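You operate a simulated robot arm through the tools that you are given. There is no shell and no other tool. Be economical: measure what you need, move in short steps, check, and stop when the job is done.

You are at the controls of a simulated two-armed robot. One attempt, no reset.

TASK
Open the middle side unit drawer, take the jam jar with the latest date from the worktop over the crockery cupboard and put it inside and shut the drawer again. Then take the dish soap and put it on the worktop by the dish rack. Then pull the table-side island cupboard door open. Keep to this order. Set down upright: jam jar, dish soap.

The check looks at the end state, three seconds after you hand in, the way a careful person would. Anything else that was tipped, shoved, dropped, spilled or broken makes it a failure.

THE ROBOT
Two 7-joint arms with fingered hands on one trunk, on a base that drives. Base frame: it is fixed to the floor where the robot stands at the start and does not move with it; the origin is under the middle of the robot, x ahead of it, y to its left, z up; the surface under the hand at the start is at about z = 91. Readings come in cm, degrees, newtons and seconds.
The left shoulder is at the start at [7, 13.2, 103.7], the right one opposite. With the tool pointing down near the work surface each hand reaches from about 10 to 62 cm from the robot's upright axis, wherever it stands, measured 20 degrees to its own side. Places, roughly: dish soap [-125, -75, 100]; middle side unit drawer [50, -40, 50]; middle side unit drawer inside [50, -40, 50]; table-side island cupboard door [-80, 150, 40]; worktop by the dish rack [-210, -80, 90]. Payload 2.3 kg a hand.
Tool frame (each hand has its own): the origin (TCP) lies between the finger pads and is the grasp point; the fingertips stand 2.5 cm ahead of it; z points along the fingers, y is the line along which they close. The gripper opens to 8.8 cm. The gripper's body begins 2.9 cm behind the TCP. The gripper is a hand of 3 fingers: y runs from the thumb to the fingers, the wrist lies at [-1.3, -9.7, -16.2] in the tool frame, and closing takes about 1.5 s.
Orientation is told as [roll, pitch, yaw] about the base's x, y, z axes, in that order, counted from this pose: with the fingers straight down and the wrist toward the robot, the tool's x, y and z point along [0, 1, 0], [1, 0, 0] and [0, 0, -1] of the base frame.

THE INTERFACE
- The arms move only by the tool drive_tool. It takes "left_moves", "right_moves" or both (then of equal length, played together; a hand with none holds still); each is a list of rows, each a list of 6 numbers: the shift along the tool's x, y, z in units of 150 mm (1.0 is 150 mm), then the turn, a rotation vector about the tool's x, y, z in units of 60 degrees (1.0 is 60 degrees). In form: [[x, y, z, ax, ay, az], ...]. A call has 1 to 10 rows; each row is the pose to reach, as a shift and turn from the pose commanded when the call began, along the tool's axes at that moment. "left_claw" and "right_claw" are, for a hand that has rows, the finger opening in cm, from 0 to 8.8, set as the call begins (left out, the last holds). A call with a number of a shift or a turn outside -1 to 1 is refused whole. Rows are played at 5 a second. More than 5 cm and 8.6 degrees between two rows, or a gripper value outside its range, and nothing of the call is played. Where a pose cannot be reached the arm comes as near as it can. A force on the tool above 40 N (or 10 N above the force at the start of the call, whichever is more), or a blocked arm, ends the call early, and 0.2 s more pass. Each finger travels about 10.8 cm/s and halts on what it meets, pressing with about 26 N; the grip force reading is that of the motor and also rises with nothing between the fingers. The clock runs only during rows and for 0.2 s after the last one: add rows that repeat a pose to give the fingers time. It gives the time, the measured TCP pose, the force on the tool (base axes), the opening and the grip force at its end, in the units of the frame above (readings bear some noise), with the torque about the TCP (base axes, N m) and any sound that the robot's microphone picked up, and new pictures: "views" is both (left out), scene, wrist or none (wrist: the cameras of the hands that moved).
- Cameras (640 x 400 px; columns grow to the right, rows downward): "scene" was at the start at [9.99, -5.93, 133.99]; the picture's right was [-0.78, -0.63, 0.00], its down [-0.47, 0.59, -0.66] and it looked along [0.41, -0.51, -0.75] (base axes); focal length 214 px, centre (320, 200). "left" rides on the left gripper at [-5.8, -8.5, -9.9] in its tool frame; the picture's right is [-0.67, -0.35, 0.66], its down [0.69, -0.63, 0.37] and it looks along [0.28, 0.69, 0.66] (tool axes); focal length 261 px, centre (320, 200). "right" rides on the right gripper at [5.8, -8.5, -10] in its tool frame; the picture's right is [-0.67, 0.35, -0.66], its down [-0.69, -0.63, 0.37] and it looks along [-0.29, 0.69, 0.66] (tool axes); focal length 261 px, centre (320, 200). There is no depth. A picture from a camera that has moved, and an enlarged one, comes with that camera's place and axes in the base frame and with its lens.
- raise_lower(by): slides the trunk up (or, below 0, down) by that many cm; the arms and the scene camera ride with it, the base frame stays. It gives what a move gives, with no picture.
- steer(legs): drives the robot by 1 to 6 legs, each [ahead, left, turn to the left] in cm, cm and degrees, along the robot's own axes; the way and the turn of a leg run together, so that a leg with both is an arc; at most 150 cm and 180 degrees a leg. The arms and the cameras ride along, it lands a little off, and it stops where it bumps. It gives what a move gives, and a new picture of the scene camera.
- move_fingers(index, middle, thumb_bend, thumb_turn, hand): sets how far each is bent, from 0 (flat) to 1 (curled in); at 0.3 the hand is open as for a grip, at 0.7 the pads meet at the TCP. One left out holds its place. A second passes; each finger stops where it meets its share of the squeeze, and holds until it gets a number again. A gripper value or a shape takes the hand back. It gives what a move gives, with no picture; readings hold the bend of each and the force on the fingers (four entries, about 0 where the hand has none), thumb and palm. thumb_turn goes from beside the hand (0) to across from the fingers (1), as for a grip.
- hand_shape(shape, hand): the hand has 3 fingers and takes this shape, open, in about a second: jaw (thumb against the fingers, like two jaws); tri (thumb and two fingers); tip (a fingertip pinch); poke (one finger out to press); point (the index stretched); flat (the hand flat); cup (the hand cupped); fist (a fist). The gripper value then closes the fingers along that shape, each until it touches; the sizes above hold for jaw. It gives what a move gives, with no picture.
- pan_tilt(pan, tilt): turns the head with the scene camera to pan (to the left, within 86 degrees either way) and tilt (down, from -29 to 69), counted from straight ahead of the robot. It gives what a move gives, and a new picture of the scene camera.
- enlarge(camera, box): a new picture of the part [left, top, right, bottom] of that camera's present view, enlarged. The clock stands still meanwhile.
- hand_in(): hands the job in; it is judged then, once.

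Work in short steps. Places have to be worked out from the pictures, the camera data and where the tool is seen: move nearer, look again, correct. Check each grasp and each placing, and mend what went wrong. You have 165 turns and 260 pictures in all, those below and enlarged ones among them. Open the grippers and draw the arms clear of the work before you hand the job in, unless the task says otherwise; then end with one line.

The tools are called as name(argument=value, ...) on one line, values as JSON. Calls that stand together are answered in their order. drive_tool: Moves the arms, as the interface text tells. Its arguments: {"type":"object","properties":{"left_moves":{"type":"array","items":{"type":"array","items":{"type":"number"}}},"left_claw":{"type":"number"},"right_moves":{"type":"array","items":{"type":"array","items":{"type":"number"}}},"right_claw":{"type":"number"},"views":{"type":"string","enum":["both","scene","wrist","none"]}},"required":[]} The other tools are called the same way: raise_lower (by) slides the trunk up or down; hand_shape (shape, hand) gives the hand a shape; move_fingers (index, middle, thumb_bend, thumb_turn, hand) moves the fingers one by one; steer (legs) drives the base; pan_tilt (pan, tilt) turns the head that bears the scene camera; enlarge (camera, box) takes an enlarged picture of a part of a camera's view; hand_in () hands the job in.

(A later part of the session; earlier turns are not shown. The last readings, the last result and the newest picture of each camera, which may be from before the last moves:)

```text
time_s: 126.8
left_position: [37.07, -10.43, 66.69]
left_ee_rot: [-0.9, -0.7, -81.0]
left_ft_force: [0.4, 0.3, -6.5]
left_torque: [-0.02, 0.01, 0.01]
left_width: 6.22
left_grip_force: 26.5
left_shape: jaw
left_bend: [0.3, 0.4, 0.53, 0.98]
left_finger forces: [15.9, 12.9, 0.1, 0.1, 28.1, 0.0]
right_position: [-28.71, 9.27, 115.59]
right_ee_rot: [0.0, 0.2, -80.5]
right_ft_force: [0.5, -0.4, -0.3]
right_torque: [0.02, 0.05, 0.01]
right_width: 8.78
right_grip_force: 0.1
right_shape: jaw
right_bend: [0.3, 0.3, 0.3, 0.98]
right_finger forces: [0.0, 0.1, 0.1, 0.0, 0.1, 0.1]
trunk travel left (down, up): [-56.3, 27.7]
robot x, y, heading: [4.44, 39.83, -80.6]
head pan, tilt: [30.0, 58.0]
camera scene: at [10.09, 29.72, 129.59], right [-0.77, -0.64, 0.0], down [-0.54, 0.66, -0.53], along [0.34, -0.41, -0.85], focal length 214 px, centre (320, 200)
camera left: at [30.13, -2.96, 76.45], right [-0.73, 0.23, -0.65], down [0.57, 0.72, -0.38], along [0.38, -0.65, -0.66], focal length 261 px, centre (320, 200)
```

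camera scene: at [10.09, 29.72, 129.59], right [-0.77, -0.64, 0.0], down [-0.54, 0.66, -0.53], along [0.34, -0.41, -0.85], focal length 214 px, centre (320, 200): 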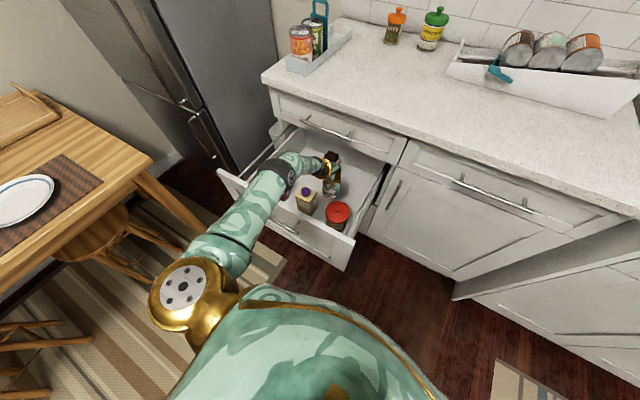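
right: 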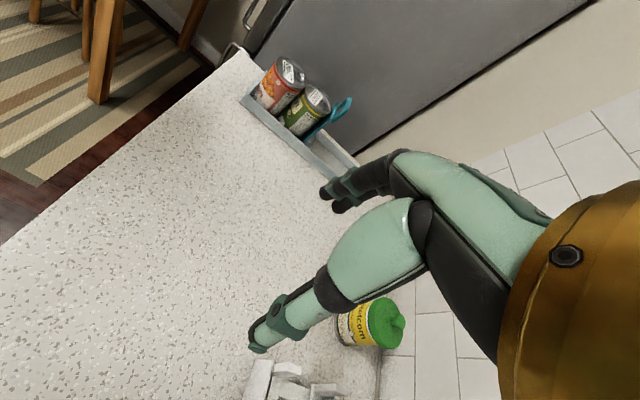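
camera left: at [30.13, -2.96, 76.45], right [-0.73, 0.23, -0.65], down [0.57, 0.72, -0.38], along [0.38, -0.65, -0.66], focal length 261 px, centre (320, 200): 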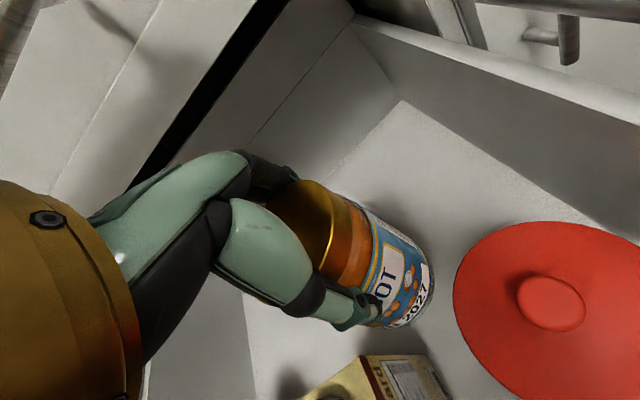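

The elbow is getting low over the drawer; I raise the trunk 9 cm and lower with the arm instead, so the elbow stays higher.

raise_lower(by=9)

drive_tool(left_moves=[[0, 0, 0.2, 0, 0, 0], [0, 0, 0.4, 0, 0, 0], [0, 0, 0.6, 0, 0, 0], [0, 0, 0.7, 0, 0, 0]], views="scene")

```text
time_s: 128.0
left_position: [37.07, -10.5, 75.83]
left_ee_rot: [-0.8, -0.7, -80.9]
left_ft_force: [0.1, -0.3, -5.5]
left_torque: [-0.01, -0.01, 0.01]
left_width: 6.23
left_grip_force: 26.3
left_shape: jaw
left_bend: [0.3, 0.4, 0.53, 0.98]
left_finger forces: [15.9, 12.9, 0.0, 0.1, 28.0, 0.0]
right_position: [-28.64, 9.26, 124.59]
right_ee_rot: [0.0, 0.1, -80.5]
right_ft_force: [0.0, 0.0, -0.6]
right_torque: [-0.01, 0.01, -0.01]
right_width: 8.8
right_grip_force: 0.0
right_shape: jaw
right_bend: [0.3, 0.3, 0.3, 0.98]
right_finger forces: [0.1, 0.0, 0.0, 0.0, 0.0, 0.0]
trunk travel left (down, up): [-65.3, 18.7]
robot x, y, heading: [4.69, 39.82, -80.1]
head pan, tilt: [30.0, 58.0]
```

```text
time_s: 129.0
left_position: [35.53, -9.21, 69.71]
left_ee_rot: [-0.8, -0.6, -81.0]
left_ft_force: [0.3, -0.4, -5.8]
left_torque: [0.0, 0.04, 0.02]
left_width: 6.22
left_grip_force: 26.3
left_shape: jaw
left_bend: [0.31, 0.41, 0.53, 0.98]
left_finger forces: [16.2, 13.9, 0.0, 0.0, 29.2, 0.0]
left hand out of reach, approached as far as the arm can: row 2, 3, 4
right_position: [-28.63, 9.2, 124.5]
right_ee_rot: [0.0, 0.1, -80.4]
right_ft_force: [0.6, -0.1, -0.1]
right_torque: [0.01, -0.03, -0.01]
right_width: 8.79
right_grip_force: 0.0
right_shape: jaw
right_bend: [0.3, 0.3, 0.3, 0.98]
right_finger forces: [0.1, 0.1, 0.0, 0.0, 0.1, 0.0]
trunk travel left (down, up): [-65.3, 18.7]
robot x, y, heading: [4.79, 40.29, -80.5]
head pan, tilt: [30.0, 58.0]
camera scene: at [10.07, 29.74, 138.59], right [-0.77, -0.64, 0.0], down [-0.54, 0.66, -0.53], along [0.34, -0.41, -0.85], focal length 214 px, centre (320, 200)
```

scene: 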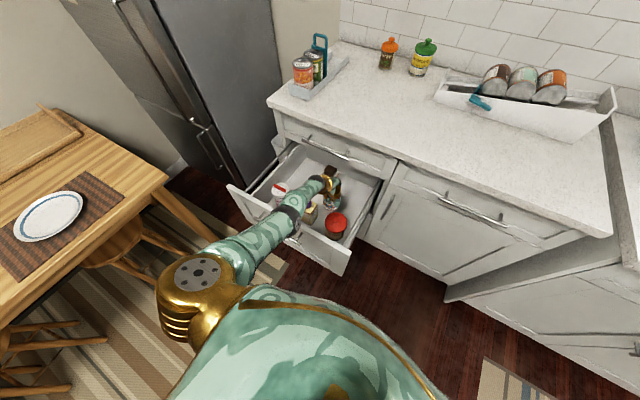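

Straight-arm limit. A steeper arm is better: raise, retract the hand 7 cm, bring the base 7 cm closer, then lower again with the shoulder high.

raise_lower(by=13)

drive_tool(left_moves=[[0, -0.2, 0, 0, 0, 0], [0.05, -0.4, 0, 0, 0, 0], [0.1, -0.53, 0, 0, 0, 0]], views="none")

steer(legs=[[7, 0, 0]])

```text
time_s: 130.6
left_position: [35.56, -9.41, 82.69]
left_ee_rot: [-0.9, -0.6, -80.9]
left_ft_force: [-0.2, -0.3, -5.8]
left_torque: [-0.02, 0.04, 0.0]
left_width: 6.19
left_grip_force: 26.3
left_shape: jaw
left_bend: [0.31, 0.41, 0.53, 0.98]
left_finger forces: [16.0, 13.8, 0.1, 0.0, 29.1, 0.1]
right_position: [-28.77, 9.27, 137.62]
right_ee_rot: [0.0, 0.1, -80.5]
right_ft_force: [0.4, -0.3, 0.2]
right_torque: [0.0, -0.01, 0.0]
right_width: 8.78
right_grip_force: 0.0
right_shape: jaw
right_bend: [0.3, 0.3, 0.3, 0.98]
right_finger forces: [0.0, 0.0, 0.0, 0.0, 0.0, 0.1]
trunk travel left (down, up): [-78.3, 5.7]
robot x, y, heading: [4.68, 39.91, -80.4]
head pan, tilt: [30.0, 58.0]
```

```text
time_s: 131.4
left_position: [37.78, -5.83, 79.07]
left_ee_rot: [-0.8, -0.5, -81.1]
left_ft_force: [0.0, 0.4, -5.2]
left_torque: [-0.02, 0.02, 0.03]
left_width: 6.21
left_grip_force: 26.2
left_shape: jaw
left_bend: [0.31, 0.41, 0.53, 0.98]
left_finger forces: [16.0, 13.7, 0.0, 0.1, 29.0, 0.1]
left hand out of reach, approached as far as the arm can: row 1, 2, 3
right_position: [-28.66, 9.31, 137.59]
right_ee_rot: [-0.1, 0.1, -80.4]
right_ft_force: [0.9, 0.0, 0.1]
right_torque: [0.01, 0.03, -0.03]
right_width: 8.75
right_grip_force: 0.1
right_shape: jaw
right_bend: [0.3, 0.3, 0.3, 0.98]
right_finger forces: [0.1, 0.0, 0.0, 0.0, 0.1, 0.1]
trunk travel left (down, up): [-78.3, 5.7]
robot x, y, heading: [4.68, 40.18, -80.5]
head pan, tilt: [30.0, 58.0]
```

```text
time_s: 132.6
left_position: [38.97, -11.67, 78.42]
left_ee_rot: [-1.2, 1.0, -81.1]
left_ft_force: [0.3, 4.2, -5.8]
left_torque: [-0.07, 0.01, 0.04]
left_width: 6.07
left_grip_force: 26.3
left_shape: jaw
left_bend: [0.33, 0.43, 0.53, 0.98]
left_finger forces: [15.0, 17.8, 0.0, 0.0, 27.6, 0.1]
right_position: [-27.31, 2.21, 137.52]
right_ee_rot: [0.1, 0.2, -80.1]
right_ft_force: [0.6, -1.5, -0.3]
right_torque: [0.06, 0.0, 0.01]
right_width: 8.77
right_grip_force: 0.0
right_shape: jaw
right_bend: [0.3, 0.3, 0.3, 0.98]
right_finger forces: [0.1, 0.0, 0.0, 0.0, 0.1, 0.0]
trunk travel left (down, up): [-78.3, 5.7]
robot x, y, heading: [5.68, 32.75, -80.1]
head pan, tilt: [30.0, 58.0]
stopped in leg 1: the force on the tool passed its limit at 47 N (the readings are from after the stop); the commanded pose is now the measured one
camera scene: at [11.27, 22.92, 151.6], right [-0.77, -0.64, 0.0], down [-0.54, 0.65, -0.53], along [0.34, -0.41, -0.85], focal length 214 px, centre (320, 200)
```

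scene: 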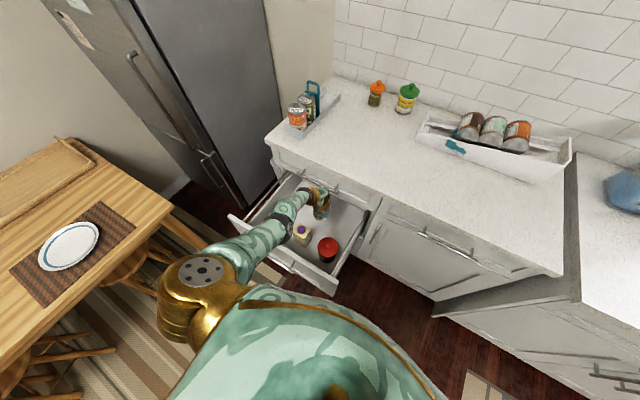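

The hand's knuckles touched the top drawer handle. Check the grip.

enlarge(camera="left", box=[0, 0, 640, 400])

enlarge(camera="scene", box=[220, 150, 400, 290])

```text
1.00 times, centred on (320, 200) of left (not enlarged: the box is as wide or as high as the picture)
camera zoom: at [32.05, -4.35, 88.44], right [-0.73, 0.25, -0.64], down [0.57, 0.73, -0.37], along [0.37, -0.63, -0.68], focal length 261 px, centre (320, 200)
```

zoom: 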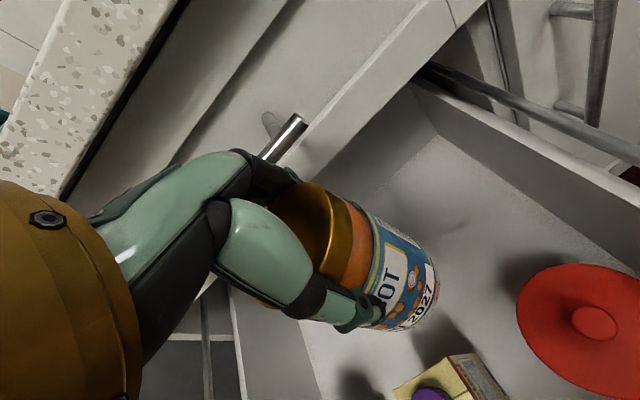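

```text
2.86 times, centred on (310, 220) of scene
camera zoom: at [11.27, 22.92, 151.6], right [-0.77, -0.64, 0.0], down [-0.54, 0.65, -0.53], along [0.34, -0.41, -0.85], focal length 613 px, centre (349, 143)
```

zoom: 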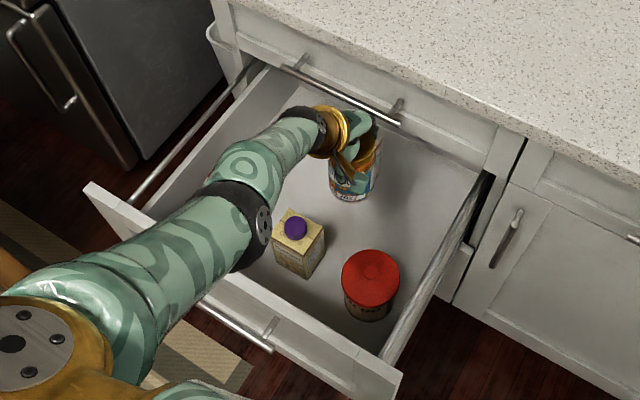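

Grip is intact. Use the base to back off 2 cm and 1.5 cm right, then lower with the trunk, the arm being steep now.

steer(legs=[[-2, -1.3, 0]])

raise_lower(by=-9)

enlarge(camera="scene", box=[200, 130, 420, 290])

enlarge(camera="left", box=[0, 0, 640, 400])

```text
time_s: 133.4
left_position: [37.54, -10.23, 78.13]
left_ee_rot: [-1.3, 0.7, -80.9]
left_ft_force: [0.5, -0.7, -5.4]
left_torque: [-0.01, 0.02, 0.01]
left_width: 6.07
left_grip_force: 25.8
left_shape: jaw
left_bend: [0.33, 0.43, 0.53, 0.98]
left_finger forces: [15.4, 13.0, 0.0, 0.0, 27.1, 0.0]
right_position: [-28.61, 3.38, 137.57]
right_ee_rot: [-0.2, 0.4, -80.1]
right_ft_force: [0.4, 0.2, 0.2]
right_torque: [0.01, 0.03, 0.01]
right_width: 8.77
right_grip_force: 0.1
right_shape: jaw
right_bend: [0.3, 0.3, 0.3, 0.98]
right_finger forces: [0.1, 0.1, 0.0, 0.0, 0.0, 0.0]
trunk travel left (down, up): [-78.3, 5.7]
robot x, y, heading: [4.72, 34.77, -79.8]
head pan, tilt: [30.0, 58.0]
camera scene: at [10.13, 24.18, 151.54], right [-0.77, -0.64, 0.0], down [-0.55, 0.65, -0.52], along [0.34, -0.4, -0.85], focal length 214 px, centre (320, 200)
```

scene: 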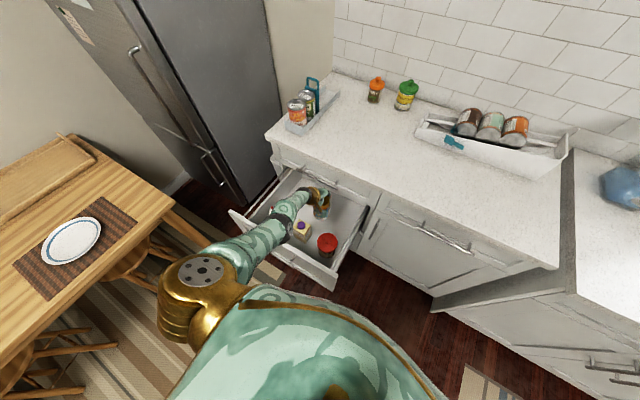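

```text
time_s: 134.6
left_position: [37.32, -10.13, 69.33]
left_ee_rot: [-1.2, 0.7, -81.0]
left_ft_force: [0.3, 0.6, -5.3]
left_torque: [0.02, 0.01, 0.04]
left_width: 6.08
left_grip_force: 25.9
left_shape: jaw
left_bend: [0.33, 0.43, 0.53, 0.98]
left_finger forces: [15.4, 12.9, 0.0, 0.1, 27.1, 0.1]
right_position: [-28.78, 3.9, 128.55]
right_ee_rot: [0.0, 0.2, -80.2]
right_ft_force: [-0.1, 0.5, 0.1]
right_torque: [0.0, 0.01, -0.01]
right_width: 8.78
right_grip_force: 0.0
right_shape: jaw
right_bend: [0.3, 0.3, 0.3, 0.98]
right_finger forces: [0.0, 0.1, 0.1, 0.1, 0.0, 0.0]
trunk travel left (down, up): [-69.3, 14.7]
robot x, y, heading: [4.27, 34.73, -80.3]
head pan, tilt: [30.0, 58.0]
```

```text
2.50 times, centred on (310, 210) of scene
camera zoom: at [9.71, 24.63, 142.6], right [-0.77, -0.64, 0.0], down [-0.54, 0.65, -0.53], along [0.34, -0.41, -0.85], focal length 536 px, centre (345, 175)
```

zoom: 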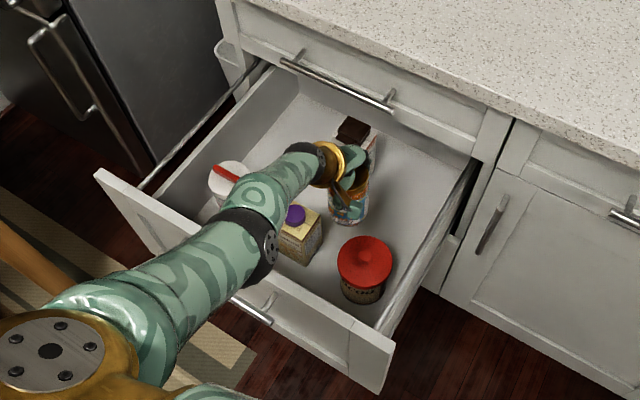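

```text
1.00 times, centred on (320, 200) of left (not enlarged: the box is as wide or as high as the picture)
camera zoom: at [30.48, -2.72, 79.49], right [-0.73, 0.24, -0.64], down [0.57, 0.73, -0.37], along [0.38, -0.64, -0.67], focal length 261 px, centre (320, 200)
```

zoom: 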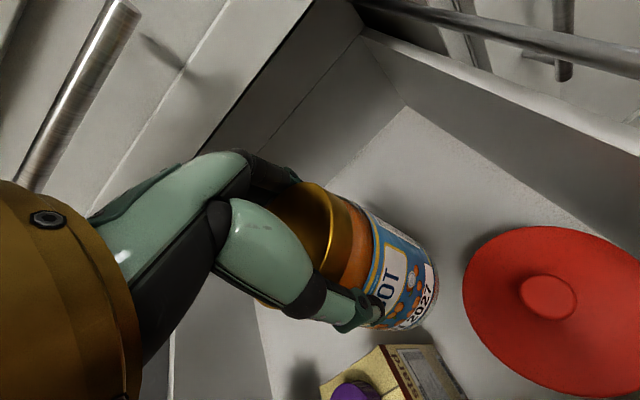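

Arm passes ~20 cm above the front panel; good. Lower by trunk in small steps until the jar touches.

raise_lower(by=-5.5)

raise_lower(by=-0.8)

enlarge(camera="left", box=[0, 0, 640, 400])

```text
time_s: 135.6
left_position: [37.3, -10.2, 64.01]
left_ee_rot: [-1.3, 0.5, -81.1]
left_ft_force: [-0.3, 0.0, -4.9]
left_torque: [-0.03, 0.01, 0.01]
left_width: 6.08
left_grip_force: 26.3
left_shape: jaw
left_bend: [0.33, 0.43, 0.53, 0.98]
left_finger forces: [15.3, 12.9, 0.0, 0.0, 27.1, 0.1]
right_position: [-28.98, 3.76, 123.02]
right_ee_rot: [0.0, 0.1, -80.1]
right_ft_force: [0.0, 0.4, 0.3]
right_torque: [-0.02, 0.0, 0.01]
right_width: 8.78
right_grip_force: 0.0
right_shape: jaw
right_bend: [0.3, 0.3, 0.3, 0.98]
right_finger forces: [0.0, 0.1, 0.0, 0.0, 0.0, 0.1]
trunk travel left (down, up): [-63.8, 20.2]
robot x, y, heading: [4.28, 35.05, -80.1]
head pan, tilt: [30.0, 58.0]
```

```text
time_s: 136.1
left_position: [37.22, -10.09, 63.2]
left_ee_rot: [-1.2, 0.7, -81.0]
left_ft_force: [-0.7, -0.1, -5.6]
left_torque: [-0.01, -0.02, 0.0]
left_width: 6.08
left_grip_force: 26.7
left_shape: jaw
left_bend: [0.33, 0.43, 0.53, 0.98]
left_finger forces: [15.3, 12.9, 0.1, 0.0, 27.1, 0.1]
right_position: [-28.97, 3.85, 122.23]
right_ee_rot: [0.0, 0.1, -80.0]
right_ft_force: [-0.3, -0.2, -0.1]
right_torque: [-0.04, 0.03, 0.0]
right_width: 8.76
right_grip_force: 0.1
right_shape: jaw
right_bend: [0.3, 0.3, 0.3, 0.98]
right_finger forces: [0.1, 0.0, 0.1, 0.0, 0.0, 0.1]
trunk travel left (down, up): [-63.0, 21.0]
robot x, y, heading: [4.44, 34.95, -80.3]
head pan, tilt: [30.0, 58.0]
```

```text
1.00 times, centred on (320, 200) of left (not enlarged: the box is as wide or as high as the picture)
camera zoom: at [30.46, -2.71, 73.19], right [-0.73, 0.24, -0.64], down [0.57, 0.73, -0.37], along [0.38, -0.64, -0.67], focal length 261 px, centre (320, 200)
```

zoom: 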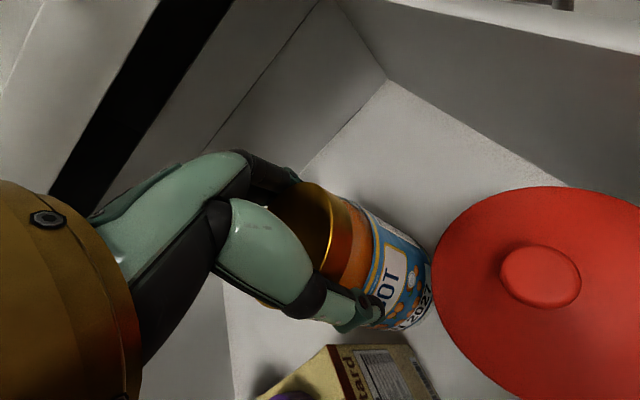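

raise_lower(by=-0.9)

raise_lower(by=-0.7)

raise_lower(by=-0.7)

```text
time_s: 136.7
left_position: [37.33, -10.04, 62.21]
left_ee_rot: [-1.3, 0.6, -81.0]
left_ft_force: [0.6, -1.0, -5.1]
left_torque: [-0.03, 0.03, 0.02]
left_width: 6.08
left_grip_force: 25.8
left_shape: jaw
left_bend: [0.33, 0.43, 0.53, 0.98]
left_finger forces: [15.4, 12.9, 0.1, 0.0, 27.1, 0.0]
right_position: [-28.89, 3.8, 121.29]
right_ee_rot: [0.0, 0.1, -80.1]
right_ft_force: [-0.1, -0.1, -0.9]
right_torque: [0.0, 0.0, -0.01]
right_width: 8.75
right_grip_force: 0.0
right_shape: jaw
right_bend: [0.3, 0.3, 0.3, 0.98]
right_finger forces: [0.0, 0.0, 0.0, 0.0, 0.0, 0.0]
trunk travel left (down, up): [-62.1, 21.9]
robot x, y, heading: [4.12, 34.75, -80.3]
head pan, tilt: [30.0, 58.0]
```

```text
time_s: 137.3
left_position: [37.26, -10.06, 61.63]
left_ee_rot: [-1.2, 0.6, -81.0]
left_ft_force: [0.4, -0.7, -5.7]
left_torque: [-0.05, -0.04, 0.01]
left_width: 6.09
left_grip_force: 25.9
left_shape: jaw
left_bend: [0.33, 0.43, 0.53, 0.98]
left_finger forces: [15.3, 13.0, 0.0, 0.1, 27.1, 0.2]
right_position: [-28.92, 3.91, 120.54]
right_ee_rot: [-0.1, 0.1, -80.1]
right_ft_force: [-0.8, -0.1, -0.8]
right_torque: [0.04, 0.02, 0.0]
right_width: 8.76
right_grip_force: 0.0
right_shape: jaw
right_bend: [0.3, 0.3, 0.3, 0.98]
right_finger forces: [0.1, 0.1, 0.0, 0.0, 0.1, 0.1]
trunk travel left (down, up): [-61.4, 22.6]
robot x, y, heading: [4.5, 34.46, -80.0]
head pan, tilt: [30.0, 58.0]
```

```text
time_s: 137.8
left_position: [37.32, -10.08, 60.87]
left_ee_rot: [-1.2, 0.6, -81.1]
left_ft_force: [0.5, 0.2, -5.3]
left_torque: [-0.04, 0.03, -0.02]
left_width: 6.1
left_grip_force: 25.8
left_shape: jaw
left_bend: [0.33, 0.43, 0.53, 0.98]
left_finger forces: [15.3, 12.9, 0.1, 0.0, 27.1, 0.0]
right_position: [-28.92, 3.87, 120.01]
right_ee_rot: [0.0, 0.2, -80.1]
right_ft_force: [0.3, 0.0, -0.4]
right_torque: [-0.01, -0.01, -0.01]
right_width: 8.77
right_grip_force: 0.0
right_shape: jaw
right_bend: [0.3, 0.3, 0.3, 0.98]
right_finger forces: [0.0, 0.0, 0.1, 0.0, 0.0, 0.0]
trunk travel left (down, up): [-60.7, 23.3]
robot x, y, heading: [4.37, 35.0, -80.3]
head pan, tilt: [30.0, 58.0]
```

raise_lower(by=-1)

raise_lower(by=-0.8)

enlarge(camera="left", box=[0, 0, 640, 400])

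```text
time_s: 138.4
left_position: [37.33, -10.03, 59.9]
left_ee_rot: [-1.2, 0.7, -81.0]
left_ft_force: [-0.8, 0.2, -5.8]
left_torque: [0.01, 0.0, 0.02]
left_width: 6.1
left_grip_force: 25.5
left_shape: jaw
left_bend: [0.33, 0.43, 0.53, 0.98]
left_finger forces: [15.3, 12.9, 0.0, 0.0, 27.1, 0.0]
right_position: [-28.94, 3.97, 119.09]
right_ee_rot: [0.0, 0.1, -80.1]
right_ft_force: [0.7, 0.1, -0.1]
right_torque: [-0.01, 0.01, -0.01]
right_width: 8.76
right_grip_force: 0.0
right_shape: jaw
right_bend: [0.3, 0.3, 0.3, 0.98]
right_finger forces: [0.0, 0.0, 0.1, 0.0, 0.0, 0.0]
trunk travel left (down, up): [-59.7, 24.3]
robot x, y, heading: [4.29, 34.98, -80.4]
head pan, tilt: [30.0, 58.0]
```

```text
time_s: 139.0
left_position: [37.29, -9.96, 58.88]
left_ee_rot: [-1.3, 0.7, -81.0]
left_ft_force: [0.5, -0.3, -4.2]
left_torque: [-0.03, 0.01, 0.0]
left_width: 6.07
left_grip_force: 26.1
left_shape: jaw
left_bend: [0.33, 0.43, 0.53, 0.98]
left_finger forces: [15.2, 13.0, 0.0, 0.1, 27.0, 0.1]
right_position: [-28.88, 3.87, 118.17]
right_ee_rot: [0.0, 0.1, -80.1]
right_ft_force: [0.0, -0.1, 0.0]
right_torque: [0.0, 0.02, -0.01]
right_width: 8.78
right_grip_force: 0.1
right_shape: jaw
right_bend: [0.3, 0.3, 0.3, 0.98]
right_finger forces: [0.0, 0.0, 0.1, 0.0, 0.1, 0.0]
trunk travel left (down, up): [-58.9, 25.1]
robot x, y, heading: [4.15, 35.07, -79.9]
head pan, tilt: [30.0, 58.0]
```

```text
1.00 times, centred on (320, 200) of left (not enlarged: the box is as wide or as high as the picture)
camera zoom: at [30.46, -2.7, 69.09], right [-0.73, 0.24, -0.64], down [0.57, 0.73, -0.37], along [0.38, -0.64, -0.67], focal length 261 px, centre (320, 200)
```

zoom: 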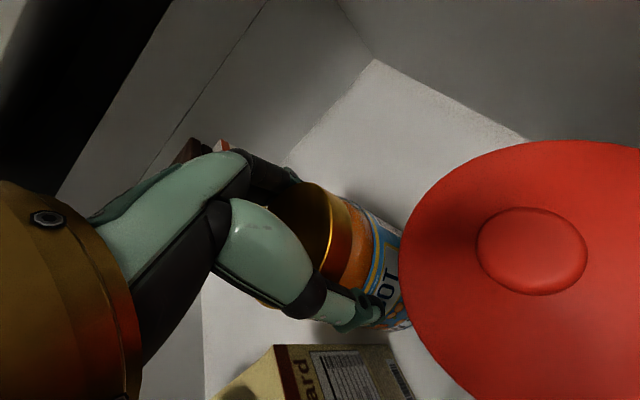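

raise_lower(by=-0.5)

raise_lower(by=-0.5)

```text
time_s: 139.5
left_position: [37.32, -10.05, 58.74]
left_ee_rot: [-1.2, 0.6, -81.0]
left_ft_force: [0.7, -0.1, -5.0]
left_torque: [-0.06, 0.0, -0.01]
left_width: 6.1
left_grip_force: 26.1
left_shape: jaw
left_bend: [0.33, 0.43, 0.53, 0.98]
left_finger forces: [15.3, 12.9, 0.1, 0.1, 27.1, 0.0]
right_position: [-28.96, 3.84, 117.66]
right_ee_rot: [-0.1, 0.1, -80.2]
right_ft_force: [1.0, -0.3, -0.1]
right_torque: [-0.05, -0.03, 0.0]
right_width: 8.76
right_grip_force: 0.0
right_shape: jaw
right_bend: [0.3, 0.3, 0.3, 0.98]
right_finger forces: [0.0, 0.0, 0.1, 0.0, 0.0, 0.1]
trunk travel left (down, up): [-58.4, 25.6]
robot x, y, heading: [4.02, 35.04, -80.3]
head pan, tilt: [30.0, 58.0]
```

```text
time_s: 140.1
left_position: [37.32, -9.95, 58.1]
left_ee_rot: [-1.3, 0.6, -80.9]
left_ft_force: [-0.3, 0.2, -5.5]
left_torque: [-0.06, 0.0, -0.02]
left_width: 6.09
left_grip_force: 26.4
left_shape: jaw
left_bend: [0.33, 0.43, 0.53, 0.98]
left_finger forces: [15.3, 12.9, 0.0, 0.0, 27.0, 0.0]
right_position: [-28.87, 3.8, 117.18]
right_ee_rot: [0.1, 0.1, -80.1]
right_ft_force: [0.0, -0.2, -0.2]
right_torque: [0.01, 0.05, -0.04]
right_width: 8.76
right_grip_force: 0.0
right_shape: jaw
right_bend: [0.3, 0.3, 0.3, 0.98]
right_finger forces: [0.0, 0.1, 0.0, 0.0, 0.0, 0.0]
trunk travel left (down, up): [-57.9, 26.1]
robot x, y, heading: [4.25, 35.12, -80.4]
head pan, tilt: [30.0, 58.0]
```

raise_lower(by=-0.7)

raise_lower(by=-0.7)

raise_lower(by=-0.6)

```text
time_s: 140.6
left_position: [37.42, -10.05, 57.37]
left_ee_rot: [-1.2, 0.6, -81.0]
left_ft_force: [0.0, 0.7, -5.5]
left_torque: [-0.03, 0.01, -0.03]
left_width: 6.09
left_grip_force: 26.3
left_shape: jaw
left_bend: [0.33, 0.43, 0.53, 0.98]
left_finger forces: [15.2, 12.9, 0.1, 0.1, 27.1, 0.0]
right_position: [-28.96, 3.92, 116.52]
right_ee_rot: [0.0, 0.1, -80.1]
right_ft_force: [-0.1, 0.3, 0.3]
right_torque: [0.01, 0.02, 0.0]
right_width: 8.78
right_grip_force: 0.0
right_shape: jaw
right_bend: [0.3, 0.3, 0.3, 0.98]
right_finger forces: [0.1, 0.0, 0.0, 0.0, 0.1, 0.0]
trunk travel left (down, up): [-57.2, 26.8]
robot x, y, heading: [4.22, 34.64, -80.0]
head pan, tilt: [30.0, 58.0]
```

```text
time_s: 141.2
left_position: [37.39, -10.05, 56.78]
left_ee_rot: [-1.1, 0.4, -81.0]
left_ft_force: [-0.8, 0.6, -0.3]
left_torque: [-0.12, 0.0, -0.01]
left_width: 6.14
left_grip_force: 26.2
left_shape: jaw
left_bend: [0.32, 0.42, 0.54, 0.98]
left_finger forces: [15.5, 13.1, 0.0, 0.0, 27.7, 0.0]
right_position: [-29.07, 4.02, 115.85]
right_ee_rot: [0.0, 0.0, -80.1]
right_ft_force: [0.2, 0.0, -0.5]
right_torque: [-0.02, 0.0, 0.0]
right_width: 8.79
right_grip_force: 0.0
right_shape: jaw
right_bend: [0.3, 0.3, 0.3, 0.98]
right_finger forces: [0.0, 0.0, 0.0, 0.1, 0.1, 0.0]
trunk travel left (down, up): [-56.5, 27.5]
robot x, y, heading: [4.12, 34.59, -80.1]
head pan, tilt: [30.0, 58.0]
```

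```text
time_s: 141.7
left_position: [37.32, -10.01, 56.52]
left_ee_rot: [-1.0, 0.1, -81.0]
left_ft_force: [-2.7, -0.1, 17.5]
left_torque: [-0.45, -0.13, 0.01]
left_width: 6.1
left_grip_force: 25.6
left_shape: jaw
left_bend: [0.32, 0.41, 0.54, 0.98]
left_finger forces: [16.5, 14.0, 0.0, 0.0, 30.5, 0.1]
right_position: [-29.45, 4.3, 115.22]
right_ee_rot: [0.1, -0.2, -80.1]
right_ft_force: [0.4, -0.3, -0.3]
right_torque: [0.01, 0.02, 0.02]
right_width: 8.78
right_grip_force: 0.2
right_shape: jaw
right_bend: [0.3, 0.3, 0.3, 0.98]
right_finger forces: [0.0, 0.1, 0.1, 0.0, 0.1, 0.0]
trunk travel left (down, up): [-55.9, 28.1]
robot x, y, heading: [4.44, 35.06, -79.9]
head pan, tilt: [30.0, 58.0]
```

The jar stands on the drawer floor. Open the fingers to 8.4.

drive_tool(left_moves=[[0, 0, 0, 0, 0, 0], [0, 0, 0, 0, 0, 0], [0, 0, 0, 0, 0, 0], [0, 0, 0, 0, 0, 0], [0, 0, 0, 0, 0, 0], [0, 0, 0, 0, 0, 0]], left_claw=8.4, views="wrist")

```text
time_s: 143.1
left_position: [37.17, -9.98, 56.21]
left_ee_rot: [-1.1, 0.3, -81.1]
left_ft_force: [-3.6, -2.5, 10.8]
left_torque: [-0.42, -0.05, -0.09]
left_width: 6.15
left_grip_force: 25.6
left_shape: jaw
left_bend: [0.29, 0.39, 0.56, 0.98]
left_finger forces: [22.1, 14.0, 0.0, 0.0, 33.0, 0.0]
right_position: [-29.33, 4.12, 115.16]
right_ee_rot: [0.1, 0.0, -80.1]
right_ft_force: [-0.9, -0.1, -0.2]
right_torque: [-0.03, 0.02, 0.03]
right_width: 8.78
right_grip_force: 0.1
right_shape: jaw
right_bend: [0.3, 0.3, 0.3, 0.98]
right_finger forces: [0.0, 0.0, 0.0, 0.1, 0.0, 0.0]
trunk travel left (down, up): [-55.9, 28.1]
robot x, y, heading: [4.14, 35.04, -79.9]
head pan, tilt: [30.0, 58.0]
camera left: at [30.28, -2.56, 66.29], right [-0.73, 0.24, -0.64], down [0.57, 0.73, -0.37], along [0.38, -0.64, -0.67], focal length 261 px, centre (320, 200)
```

left: 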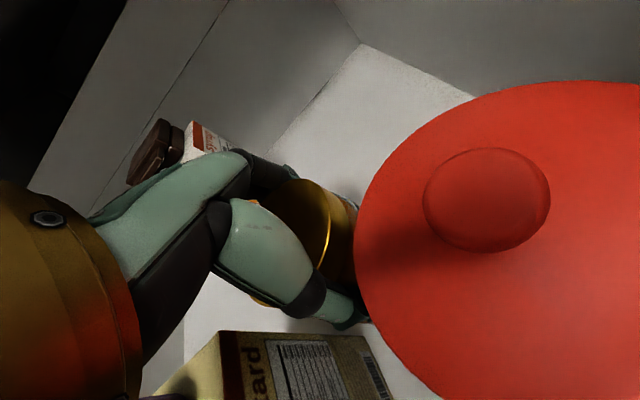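

The fingers did not open; command again.

drive_tool(left_moves=[[0, 0, 0, 0, 0, 0], [0, 0, 0, 0, 0, 0], [0, 0, 0, 0, 0, 0], [0, 0, 0, 0, 0, 0], [0, 0, 0, 0, 0, 0], [0, 0, 0, 0, 0, 0]], left_claw=8, views="wrist")

```text
time_s: 144.5
left_position: [37.24, -9.98, 56.25]
left_ee_rot: [-1.0, 0.5, -81.0]
left_ft_force: [-2.6, -2.1, 8.1]
left_torque: [-0.41, -0.09, -0.05]
left_width: 6.16
left_grip_force: 26.0
left_shape: jaw
left_bend: [0.28, 0.38, 0.55, 0.98]
left_finger forces: [21.1, 13.5, 0.0, 0.0, 33.3, 0.0]
right_position: [-29.15, 4.09, 115.23]
right_ee_rot: [0.1, 0.0, -80.1]
right_ft_force: [-0.3, 0.1, -0.1]
right_torque: [-0.01, -0.01, 0.01]
right_width: 8.81
right_grip_force: 0.1
right_shape: jaw
right_bend: [0.3, 0.3, 0.3, 0.98]
right_finger forces: [0.1, 0.0, 0.1, 0.0, 0.1, 0.0]
trunk travel left (down, up): [-55.9, 28.1]
robot x, y, heading: [4.41, 34.84, -80.2]
head pan, tilt: [30.0, 58.0]
camera left: at [30.33, -2.57, 66.26], right [-0.73, 0.24, -0.64], down [0.57, 0.73, -0.37], along [0.38, -0.64, -0.67], focal length 261 px, centre (320, 200)
```

left: 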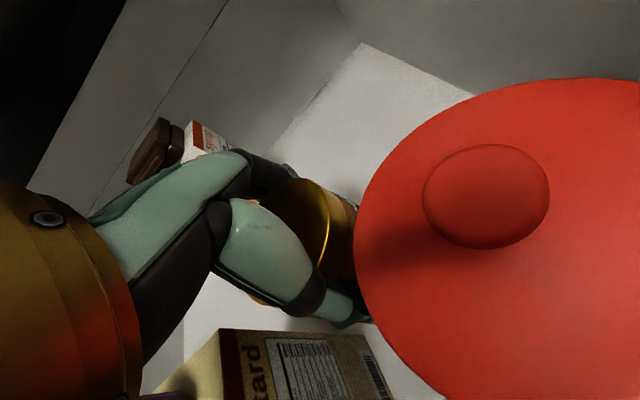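

move_fingers(hand="left", thumb_bend=0.4)

```text
time_s: 145.5
left_position: [37.11, -9.93, 56.26]
left_ee_rot: [-1.0, 0.4, -81.0]
left_ft_force: [-1.1, 0.7, 10.7]
left_torque: [-0.39, -0.07, 0.04]
left_width: 6.73
left_grip_force: 26.0
left_shape: fingers
left_bend: [0.73, 0.41, 0.38, 1.0]
left_finger forces: [12.2, 10.7, 0.0, 0.0, 27.8, 0.0]
right_position: [-29.16, 4.12, 115.19]
right_ee_rot: [0.0, 0.0, -80.1]
right_ft_force: [-0.7, -1.0, 0.3]
right_torque: [0.0, -0.01, 0.02]
right_width: 8.77
right_grip_force: 0.0
right_shape: jaw
right_bend: [0.3, 0.3, 0.3, 0.98]
right_finger forces: [0.0, 0.0, 0.1, 0.0, 0.1, 0.0]
trunk travel left (down, up): [-55.9, 28.1]
robot x, y, heading: [4.45, 34.96, -80.2]
head pan, tilt: [30.0, 58.0]
```

Open all fingers explicitly.

move_fingers(hand="left", index=0.25, middle=0.25, thumb_bend=0.3)

enlarge(camera="left", box=[0, 0, 640, 400])

enlarge(camera="scene", box=[200, 130, 420, 290])

```text
time_s: 146.5
left_position: [37.22, -9.86, 56.28]
left_ee_rot: [-1.2, 0.5, -81.0]
left_ft_force: [-0.8, 0.7, 4.4]
left_torque: [0.11, 0.02, -0.01]
left_width: 9.21
left_grip_force: 2.7
left_shape: fingers
left_bend: [0.25, 0.25, 0.29, 1.0]
left_finger forces: [1.4, 0.0, 0.0, 0.0, 4.6, 0.0]
right_position: [-29.2, 4.02, 115.25]
right_ee_rot: [0.1, 0.0, -80.1]
right_ft_force: [0.5, 0.2, -0.5]
right_torque: [0.02, -0.05, 0.01]
right_width: 8.8
right_grip_force: 0.0
right_shape: jaw
right_bend: [0.3, 0.3, 0.3, 0.98]
right_finger forces: [0.0, 0.0, 0.1, 0.0, 0.0, 0.0]
trunk travel left (down, up): [-55.9, 28.1]
robot x, y, heading: [4.33, 34.67, -79.9]
head pan, tilt: [30.0, 58.0]
```

```text
1.00 times, centred on (320, 200) of left (not enlarged: the box is as wide or as high as the picture)
camera zoom: at [30.36, -2.57, 66.23], right [-0.73, 0.24, -0.64], down [0.57, 0.73, -0.37], along [0.38, -0.64, -0.67], focal length 261 px, centre (320, 200)
```

zoom: 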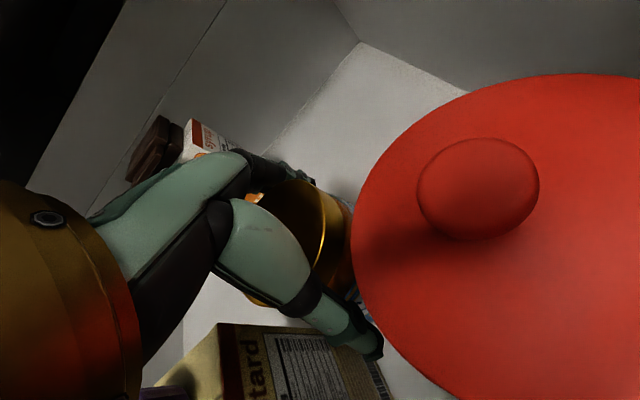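

```text
2.50 times, centred on (310, 210) of scene
camera zoom: at [9.47, 24.92, 129.23], right [-0.77, -0.64, 0.0], down [-0.54, 0.65, -0.53], along [0.34, -0.41, -0.85], focal length 536 px, centre (345, 175)
```

zoom: 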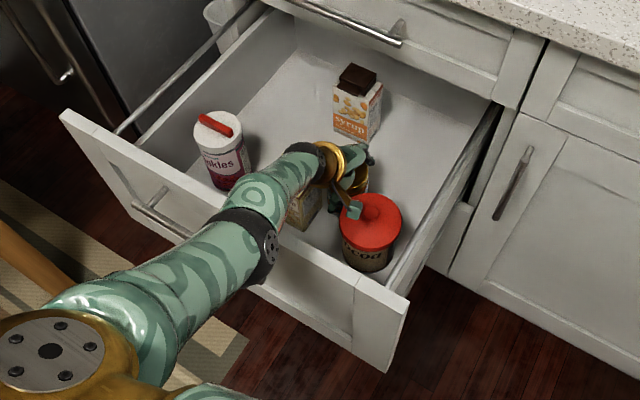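

Fingers are open now (9.2 cm). Raise straight up by the trunk and check the jar stays standing.

raise_lower(by=6)

enlarge(camera="left", box=[0, 0, 640, 400])

```text
time_s: 147.5
left_position: [37.22, -10.06, 62.19]
left_ee_rot: [-1.0, 0.7, -81.0]
left_ft_force: [-0.1, -0.2, 0.3]
left_torque: [0.0, 0.03, -0.01]
left_width: 9.11
left_grip_force: 0.1
left_shape: fingers
left_bend: [0.25, 0.25, 0.3, 1.0]
left_finger forces: [0.1, 0.0, 0.0, 0.0, 0.0, 0.0]
right_position: [-29.01, 4.07, 121.23]
right_ee_rot: [0.0, 0.1, -80.1]
right_ft_force: [0.2, -0.1, 0.6]
right_torque: [0.02, -0.01, 0.0]
right_width: 8.77
right_grip_force: 0.0
right_shape: jaw
right_bend: [0.3, 0.3, 0.3, 0.98]
right_finger forces: [0.0, 0.1, 0.0, 0.0, 0.1, 0.0]
trunk travel left (down, up): [-61.9, 22.1]
robot x, y, heading: [3.96, 34.87, -80.4]
head pan, tilt: [30.0, 58.0]
```

```text
1.00 times, centred on (320, 200) of left (not enlarged: the box is as wide or as high as the picture)
camera zoom: at [30.41, -2.65, 72.16], right [-0.73, 0.24, -0.64], down [0.57, 0.73, -0.37], along [0.38, -0.64, -0.67], focal length 261 px, centre (320, 200)
```

zoom: 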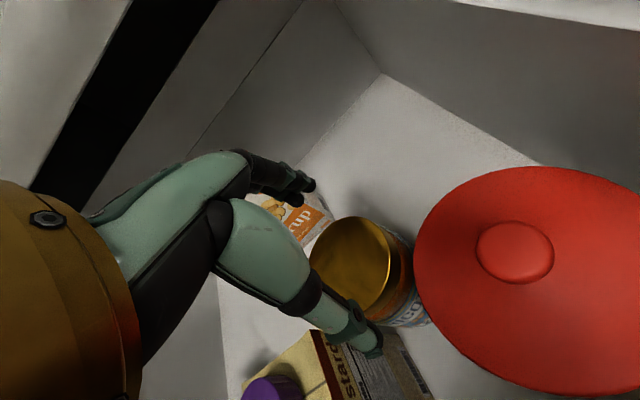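

The jar stands upright. Raise a bit, back off 3 cm from the handle, then raise fully.

raise_lower(by=4)

steer(legs=[[-3, 0, 0]])

raise_lower(by=16)

steer(legs=[[-26, 0, 0]])

hand_shape(hand="left", shape="jaw")

enlarge(camera="scene", box=[240, 80, 440, 205])

```text
time_s: 148.4
left_position: [37.36, -10.06, 66.09]
left_ee_rot: [-1.2, 0.6, -81.0]
left_ft_force: [0.1, -0.1, 0.3]
left_torque: [-0.01, 0.01, -0.01]
left_width: 9.12
left_grip_force: 0.2
left_shape: fingers
left_bend: [0.25, 0.25, 0.3, 1.0]
left_finger forces: [0.1, 0.1, 0.0, 0.0, 0.0, 0.0]
right_position: [-28.98, 3.99, 125.21]
right_ee_rot: [0.0, 0.2, -80.1]
right_ft_force: [0.5, -0.6, 0.4]
right_torque: [-0.02, 0.01, -0.04]
right_width: 8.78
right_grip_force: 0.0
right_shape: jaw
right_bend: [0.3, 0.3, 0.3, 0.98]
right_finger forces: [0.1, 0.0, 0.0, 0.1, 0.1, 0.0]
trunk travel left (down, up): [-65.9, 18.1]
robot x, y, heading: [4.32, 34.9, -80.0]
head pan, tilt: [30.0, 58.0]
```

```text
time_s: 149.2
left_position: [36.75, -7.25, 65.93]
left_ee_rot: [-1.1, 0.7, -81.0]
left_ft_force: [-0.4, -0.3, -0.5]
left_torque: [0.0, -0.02, 0.0]
left_width: 9.11
left_grip_force: 0.0
left_shape: fingers
left_bend: [0.25, 0.25, 0.3, 1.0]
left_finger forces: [0.0, 0.0, 0.1, 0.0, 0.0, 0.1]
right_position: [-29.44, 6.53, 125.12]
right_ee_rot: [0.1, 0.3, -80.1]
right_ft_force: [0.1, 0.2, 0.6]
right_torque: [0.04, 0.02, 0.02]
right_width: 8.78
right_grip_force: 0.0
right_shape: jaw
right_bend: [0.3, 0.3, 0.3, 0.98]
right_finger forces: [0.0, 0.0, 0.0, 0.0, 0.1, 0.0]
trunk travel left (down, up): [-65.9, 18.1]
robot x, y, heading: [3.75, 37.92, -80.2]
head pan, tilt: [30.0, 58.0]
camera scene: at [9.15, 27.27, 139.17], right [-0.77, -0.64, 0.0], down [-0.54, 0.65, -0.53], along [0.34, -0.4, -0.85], focal length 214 px, centre (320, 200)
```

scene: 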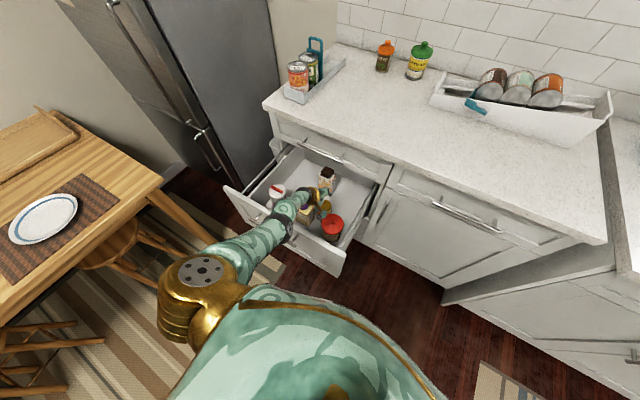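

```text
time_s: 151.0
left_position: [36.77, -7.02, 82.12]
left_ee_rot: [-1.2, 0.5, -81.0]
left_ft_force: [-0.3, 0.4, 0.3]
left_torque: [0.02, 0.0, 0.03]
left_width: 9.1
left_grip_force: 0.1
left_shape: fingers
left_bend: [0.25, 0.25, 0.3, 1.0]
left_finger forces: [0.0, 0.0, 0.0, 0.0, 0.0, 0.0]
right_position: [-29.54, 6.92, 141.17]
right_ee_rot: [0.1, 0.1, -80.1]
right_ft_force: [0.1, 0.6, 1.1]
right_torque: [0.01, -0.05, 0.02]
right_width: 8.75
right_grip_force: 0.0
right_shape: jaw
right_bend: [0.3, 0.3, 0.3, 0.98]
right_finger forces: [0.0, 0.0, 0.0, 0.0, 0.1, 0.1]
trunk travel left (down, up): [-81.9, 2.1]
robot x, y, heading: [3.48, 37.69, -80.4]
head pan, tilt: [30.0, 58.0]
```

```text
time_s: 152.9
left_position: [32.18, 18.53, 82.15]
left_ee_rot: [-1.1, 0.7, -81.2]
left_ft_force: [-0.5, -0.9, -0.4]
left_torque: [0.03, 0.0, 0.0]
left_width: 9.1
left_grip_force: 0.0
left_shape: fingers
left_bend: [0.25, 0.25, 0.3, 1.0]
left_finger forces: [0.1, 0.1, 0.0, 0.1, 0.0, 0.0]
right_position: [-33.99, 32.67, 141.12]
right_ee_rot: [0.0, 0.2, -80.4]
right_ft_force: [0.3, -0.1, -0.5]
right_torque: [0.0, 0.02, -0.01]
right_width: 8.77
right_grip_force: 0.0
right_shape: jaw
right_bend: [0.3, 0.3, 0.3, 0.98]
right_finger forces: [0.0, 0.0, 0.0, 0.0, 0.0, 0.0]
trunk travel left (down, up): [-81.9, 2.1]
robot x, y, heading: [-0.75, 63.71, -80.3]
head pan, tilt: [30.0, 58.0]
camera scene: at [4.62, 53.25, 155.19], right [-0.77, -0.64, 0.0], down [-0.54, 0.65, -0.53], along [0.34, -0.41, -0.85], focal length 214 px, centre (320, 200)
```

scene: 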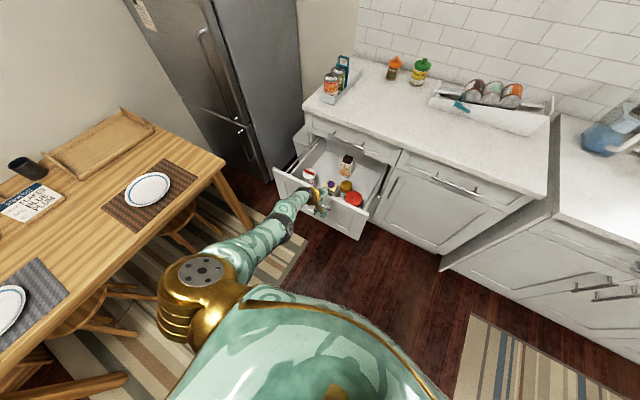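

```text
time_s: 153.8
left_position: [32.08, 18.58, 82.09]
left_ee_rot: [-1.0, 0.5, -81.2]
left_ft_force: [0.2, 0.6, 0.6]
left_torque: [-0.02, 0.01, 0.0]
left_width: 8.81
left_grip_force: 0.0
left_shape: jaw
left_bend: [0.3, 0.3, 0.3, 0.98]
left_finger forces: [0.0, 0.0, 0.0, 0.1, 0.0, 0.0]
right_position: [-34.03, 32.95, 141.14]
right_ee_rot: [0.0, 0.0, -80.4]
right_ft_force: [0.0, 0.8, 0.0]
right_torque: [-0.03, -0.02, 0.01]
right_width: 8.8
right_grip_force: 0.0
right_shape: jaw
right_bend: [0.3, 0.3, 0.3, 0.98]
right_finger forces: [0.1, 0.0, 0.0, 0.1, 0.1, 0.1]
trunk travel left (down, up): [-81.9, 2.1]
robot x, y, heading: [-0.97, 63.61, -80.2]
head pan, tilt: [30.0, 58.0]
```

```text
3.20 times, centred on (340, 142) of scene
camera zoom: at [4.54, 53.66, 155.22], right [-0.77, -0.64, 0.0], down [-0.54, 0.65, -0.53], along [0.34, -0.41, -0.85], focal length 686 px, centre (256, 384)
```

zoom: 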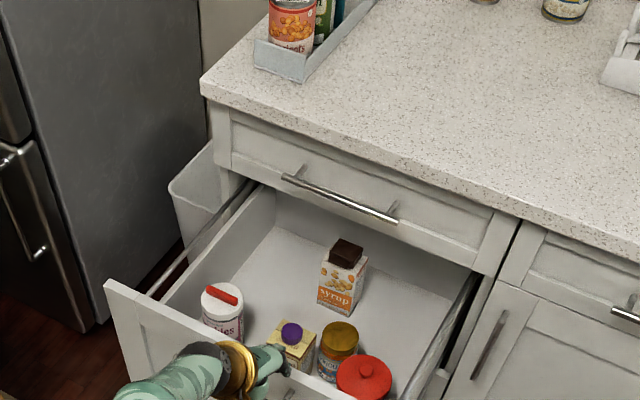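

The apricot jar stands well in the drawer. Now close it: back off, line up with the handle centre, lower in front of it with closed fingers and push.

steer(legs=[[-10, 9, -1.7]])

drive_tool(left_moves=[[0, 0, 0, 0, 0, 0], [0, 0, 0, 0, 0, 0], [0, 0, 0, 0, 0, 0], [0, 0, 0, 0, 0, 0], [0, 0, 0, 0, 0, 0]], left_claw=1, views="none")

raise_lower(by=-14)

pan_tilt(pan=25, tilt=50)

```text
time_s: 155.1
left_position: [37.65, 28.35, 82.07]
left_ee_rot: [-1.0, 0.8, -83.3]
left_ft_force: [-0.1, -1.0, 0.0]
left_torque: [0.03, 0.01, -0.03]
left_width: 8.83
left_grip_force: 0.0
left_shape: jaw
left_bend: [0.3, 0.3, 0.3, 0.98]
left_finger forces: [0.0, 0.1, 0.1, 0.1, 0.1, 0.0]
right_position: [-28.05, 44.74, 141.05]
right_ee_rot: [0.1, 0.2, -82.3]
right_ft_force: [1.0, 0.9, 0.5]
right_torque: [0.02, -0.08, 0.02]
right_width: 8.8
right_grip_force: 0.1
right_shape: jaw
right_bend: [0.3, 0.3, 0.3, 0.98]
right_finger forces: [0.0, 0.0, 0.0, 0.0, 0.1, 0.0]
trunk travel left (down, up): [-81.9, 2.1]
robot x, y, heading: [6.38, 74.8, -82.4]
head pan, tilt: [30.0, 58.0]
camera scene: at [11.3, 64.11, 155.2], right [-0.79, -0.61, 0.0], down [-0.52, 0.67, -0.53], along [0.33, -0.42, -0.85], focal length 214 px, centre (320, 200)
```

scene: 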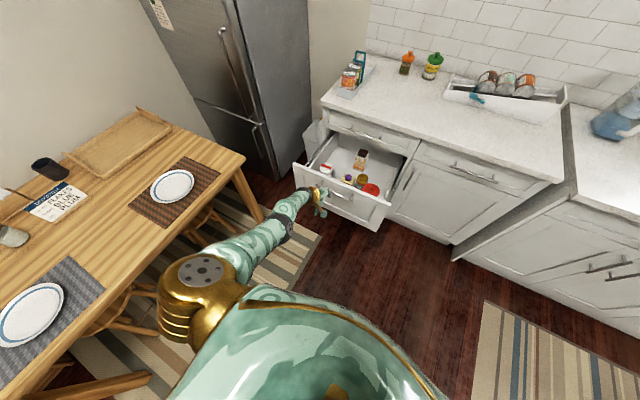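

```text
time_s: 156.3
left_position: [37.88, 28.58, 82.17]
left_ee_rot: [-1.1, 0.7, -83.3]
left_ft_force: [0.0, -0.2, 0.4]
left_torque: [0.01, 0.01, -0.01]
left_width: 1.04
left_grip_force: 0.0
left_shape: jaw
left_bend: [0.72, 0.63, 0.74, 1.0]
left_finger forces: [0.1, 0.1, 0.1, 0.1, 0.0, 0.1]
right_position: [-27.9, 45.24, 141.17]
right_ee_rot: [0.0, 0.2, -82.3]
right_ft_force: [0.3, 0.0, 0.1]
right_torque: [-0.03, 0.0, 0.0]
right_width: 8.75
right_grip_force: 0.0
right_shape: jaw
right_bend: [0.3, 0.3, 0.3, 0.98]
right_finger forces: [0.1, 0.0, 0.0, 0.0, 0.0, 0.0]
trunk travel left (down, up): [-81.9, 2.1]
robot x, y, heading: [6.76, 74.35, -82.4]
head pan, tilt: [30.0, 58.0]
```

```text
time_s: 158.0
left_position: [37.84, 28.63, 68.2]
left_ee_rot: [-1.0, 0.6, -83.4]
left_ft_force: [0.7, 0.2, 0.1]
left_torque: [-0.03, -0.02, 0.02]
left_width: 1.01
left_grip_force: 0.1
left_shape: jaw
left_bend: [0.72, 0.63, 0.74, 1.0]
left_finger forces: [0.0, 0.0, 0.1, 0.0, 0.0, 0.0]
right_position: [-27.83, 45.24, 127.17]
right_ee_rot: [0.1, 0.1, -82.3]
right_ft_force: [-0.4, 0.3, -1.0]
right_torque: [-0.02, -0.03, 0.0]
right_width: 8.78
right_grip_force: 0.1
right_shape: jaw
right_bend: [0.3, 0.3, 0.3, 0.98]
right_finger forces: [0.1, 0.0, 0.0, 0.0, 0.1, 0.1]
trunk travel left (down, up): [-67.9, 16.1]
robot x, y, heading: [6.56, 74.66, -82.5]
head pan, tilt: [30.0, 58.0]
```

```text
time_s: 158.7
left_position: [37.87, 28.64, 68.15]
left_ee_rot: [-1.1, 0.5, -83.3]
left_ft_force: [0.5, 0.4, -0.3]
left_torque: [0.01, 0.02, 0.0]
left_width: 1.05
left_grip_force: 0.0
left_shape: jaw
left_bend: [0.72, 0.63, 0.74, 1.0]
left_finger forces: [0.0, 0.0, 0.1, 0.0, 0.1, 0.0]
right_position: [-27.74, 45.18, 127.11]
right_ee_rot: [0.0, 0.1, -82.4]
right_ft_force: [-0.5, 0.5, -0.1]
right_torque: [0.02, -0.01, 0.01]
right_width: 8.77
right_grip_force: 0.1
right_shape: jaw
right_bend: [0.3, 0.3, 0.3, 0.98]
right_finger forces: [0.0, 0.1, 0.0, 0.1, 0.0, 0.0]
trunk travel left (down, up): [-67.9, 16.1]
robot x, y, heading: [6.78, 74.4, -82.5]
head pan, tilt: [25.0, 50.0]
camera scene: at [11.49, 63.45, 142.23], right [-0.84, -0.54, 0.0], down [-0.41, 0.65, -0.64], along [0.35, -0.54, -0.77], focal length 214 px, centre (320, 200)
```

scene: 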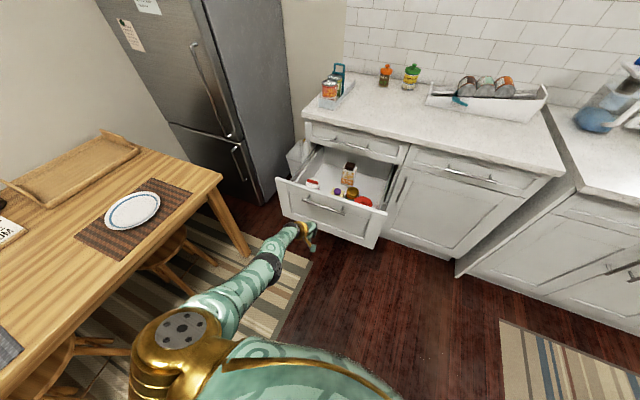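

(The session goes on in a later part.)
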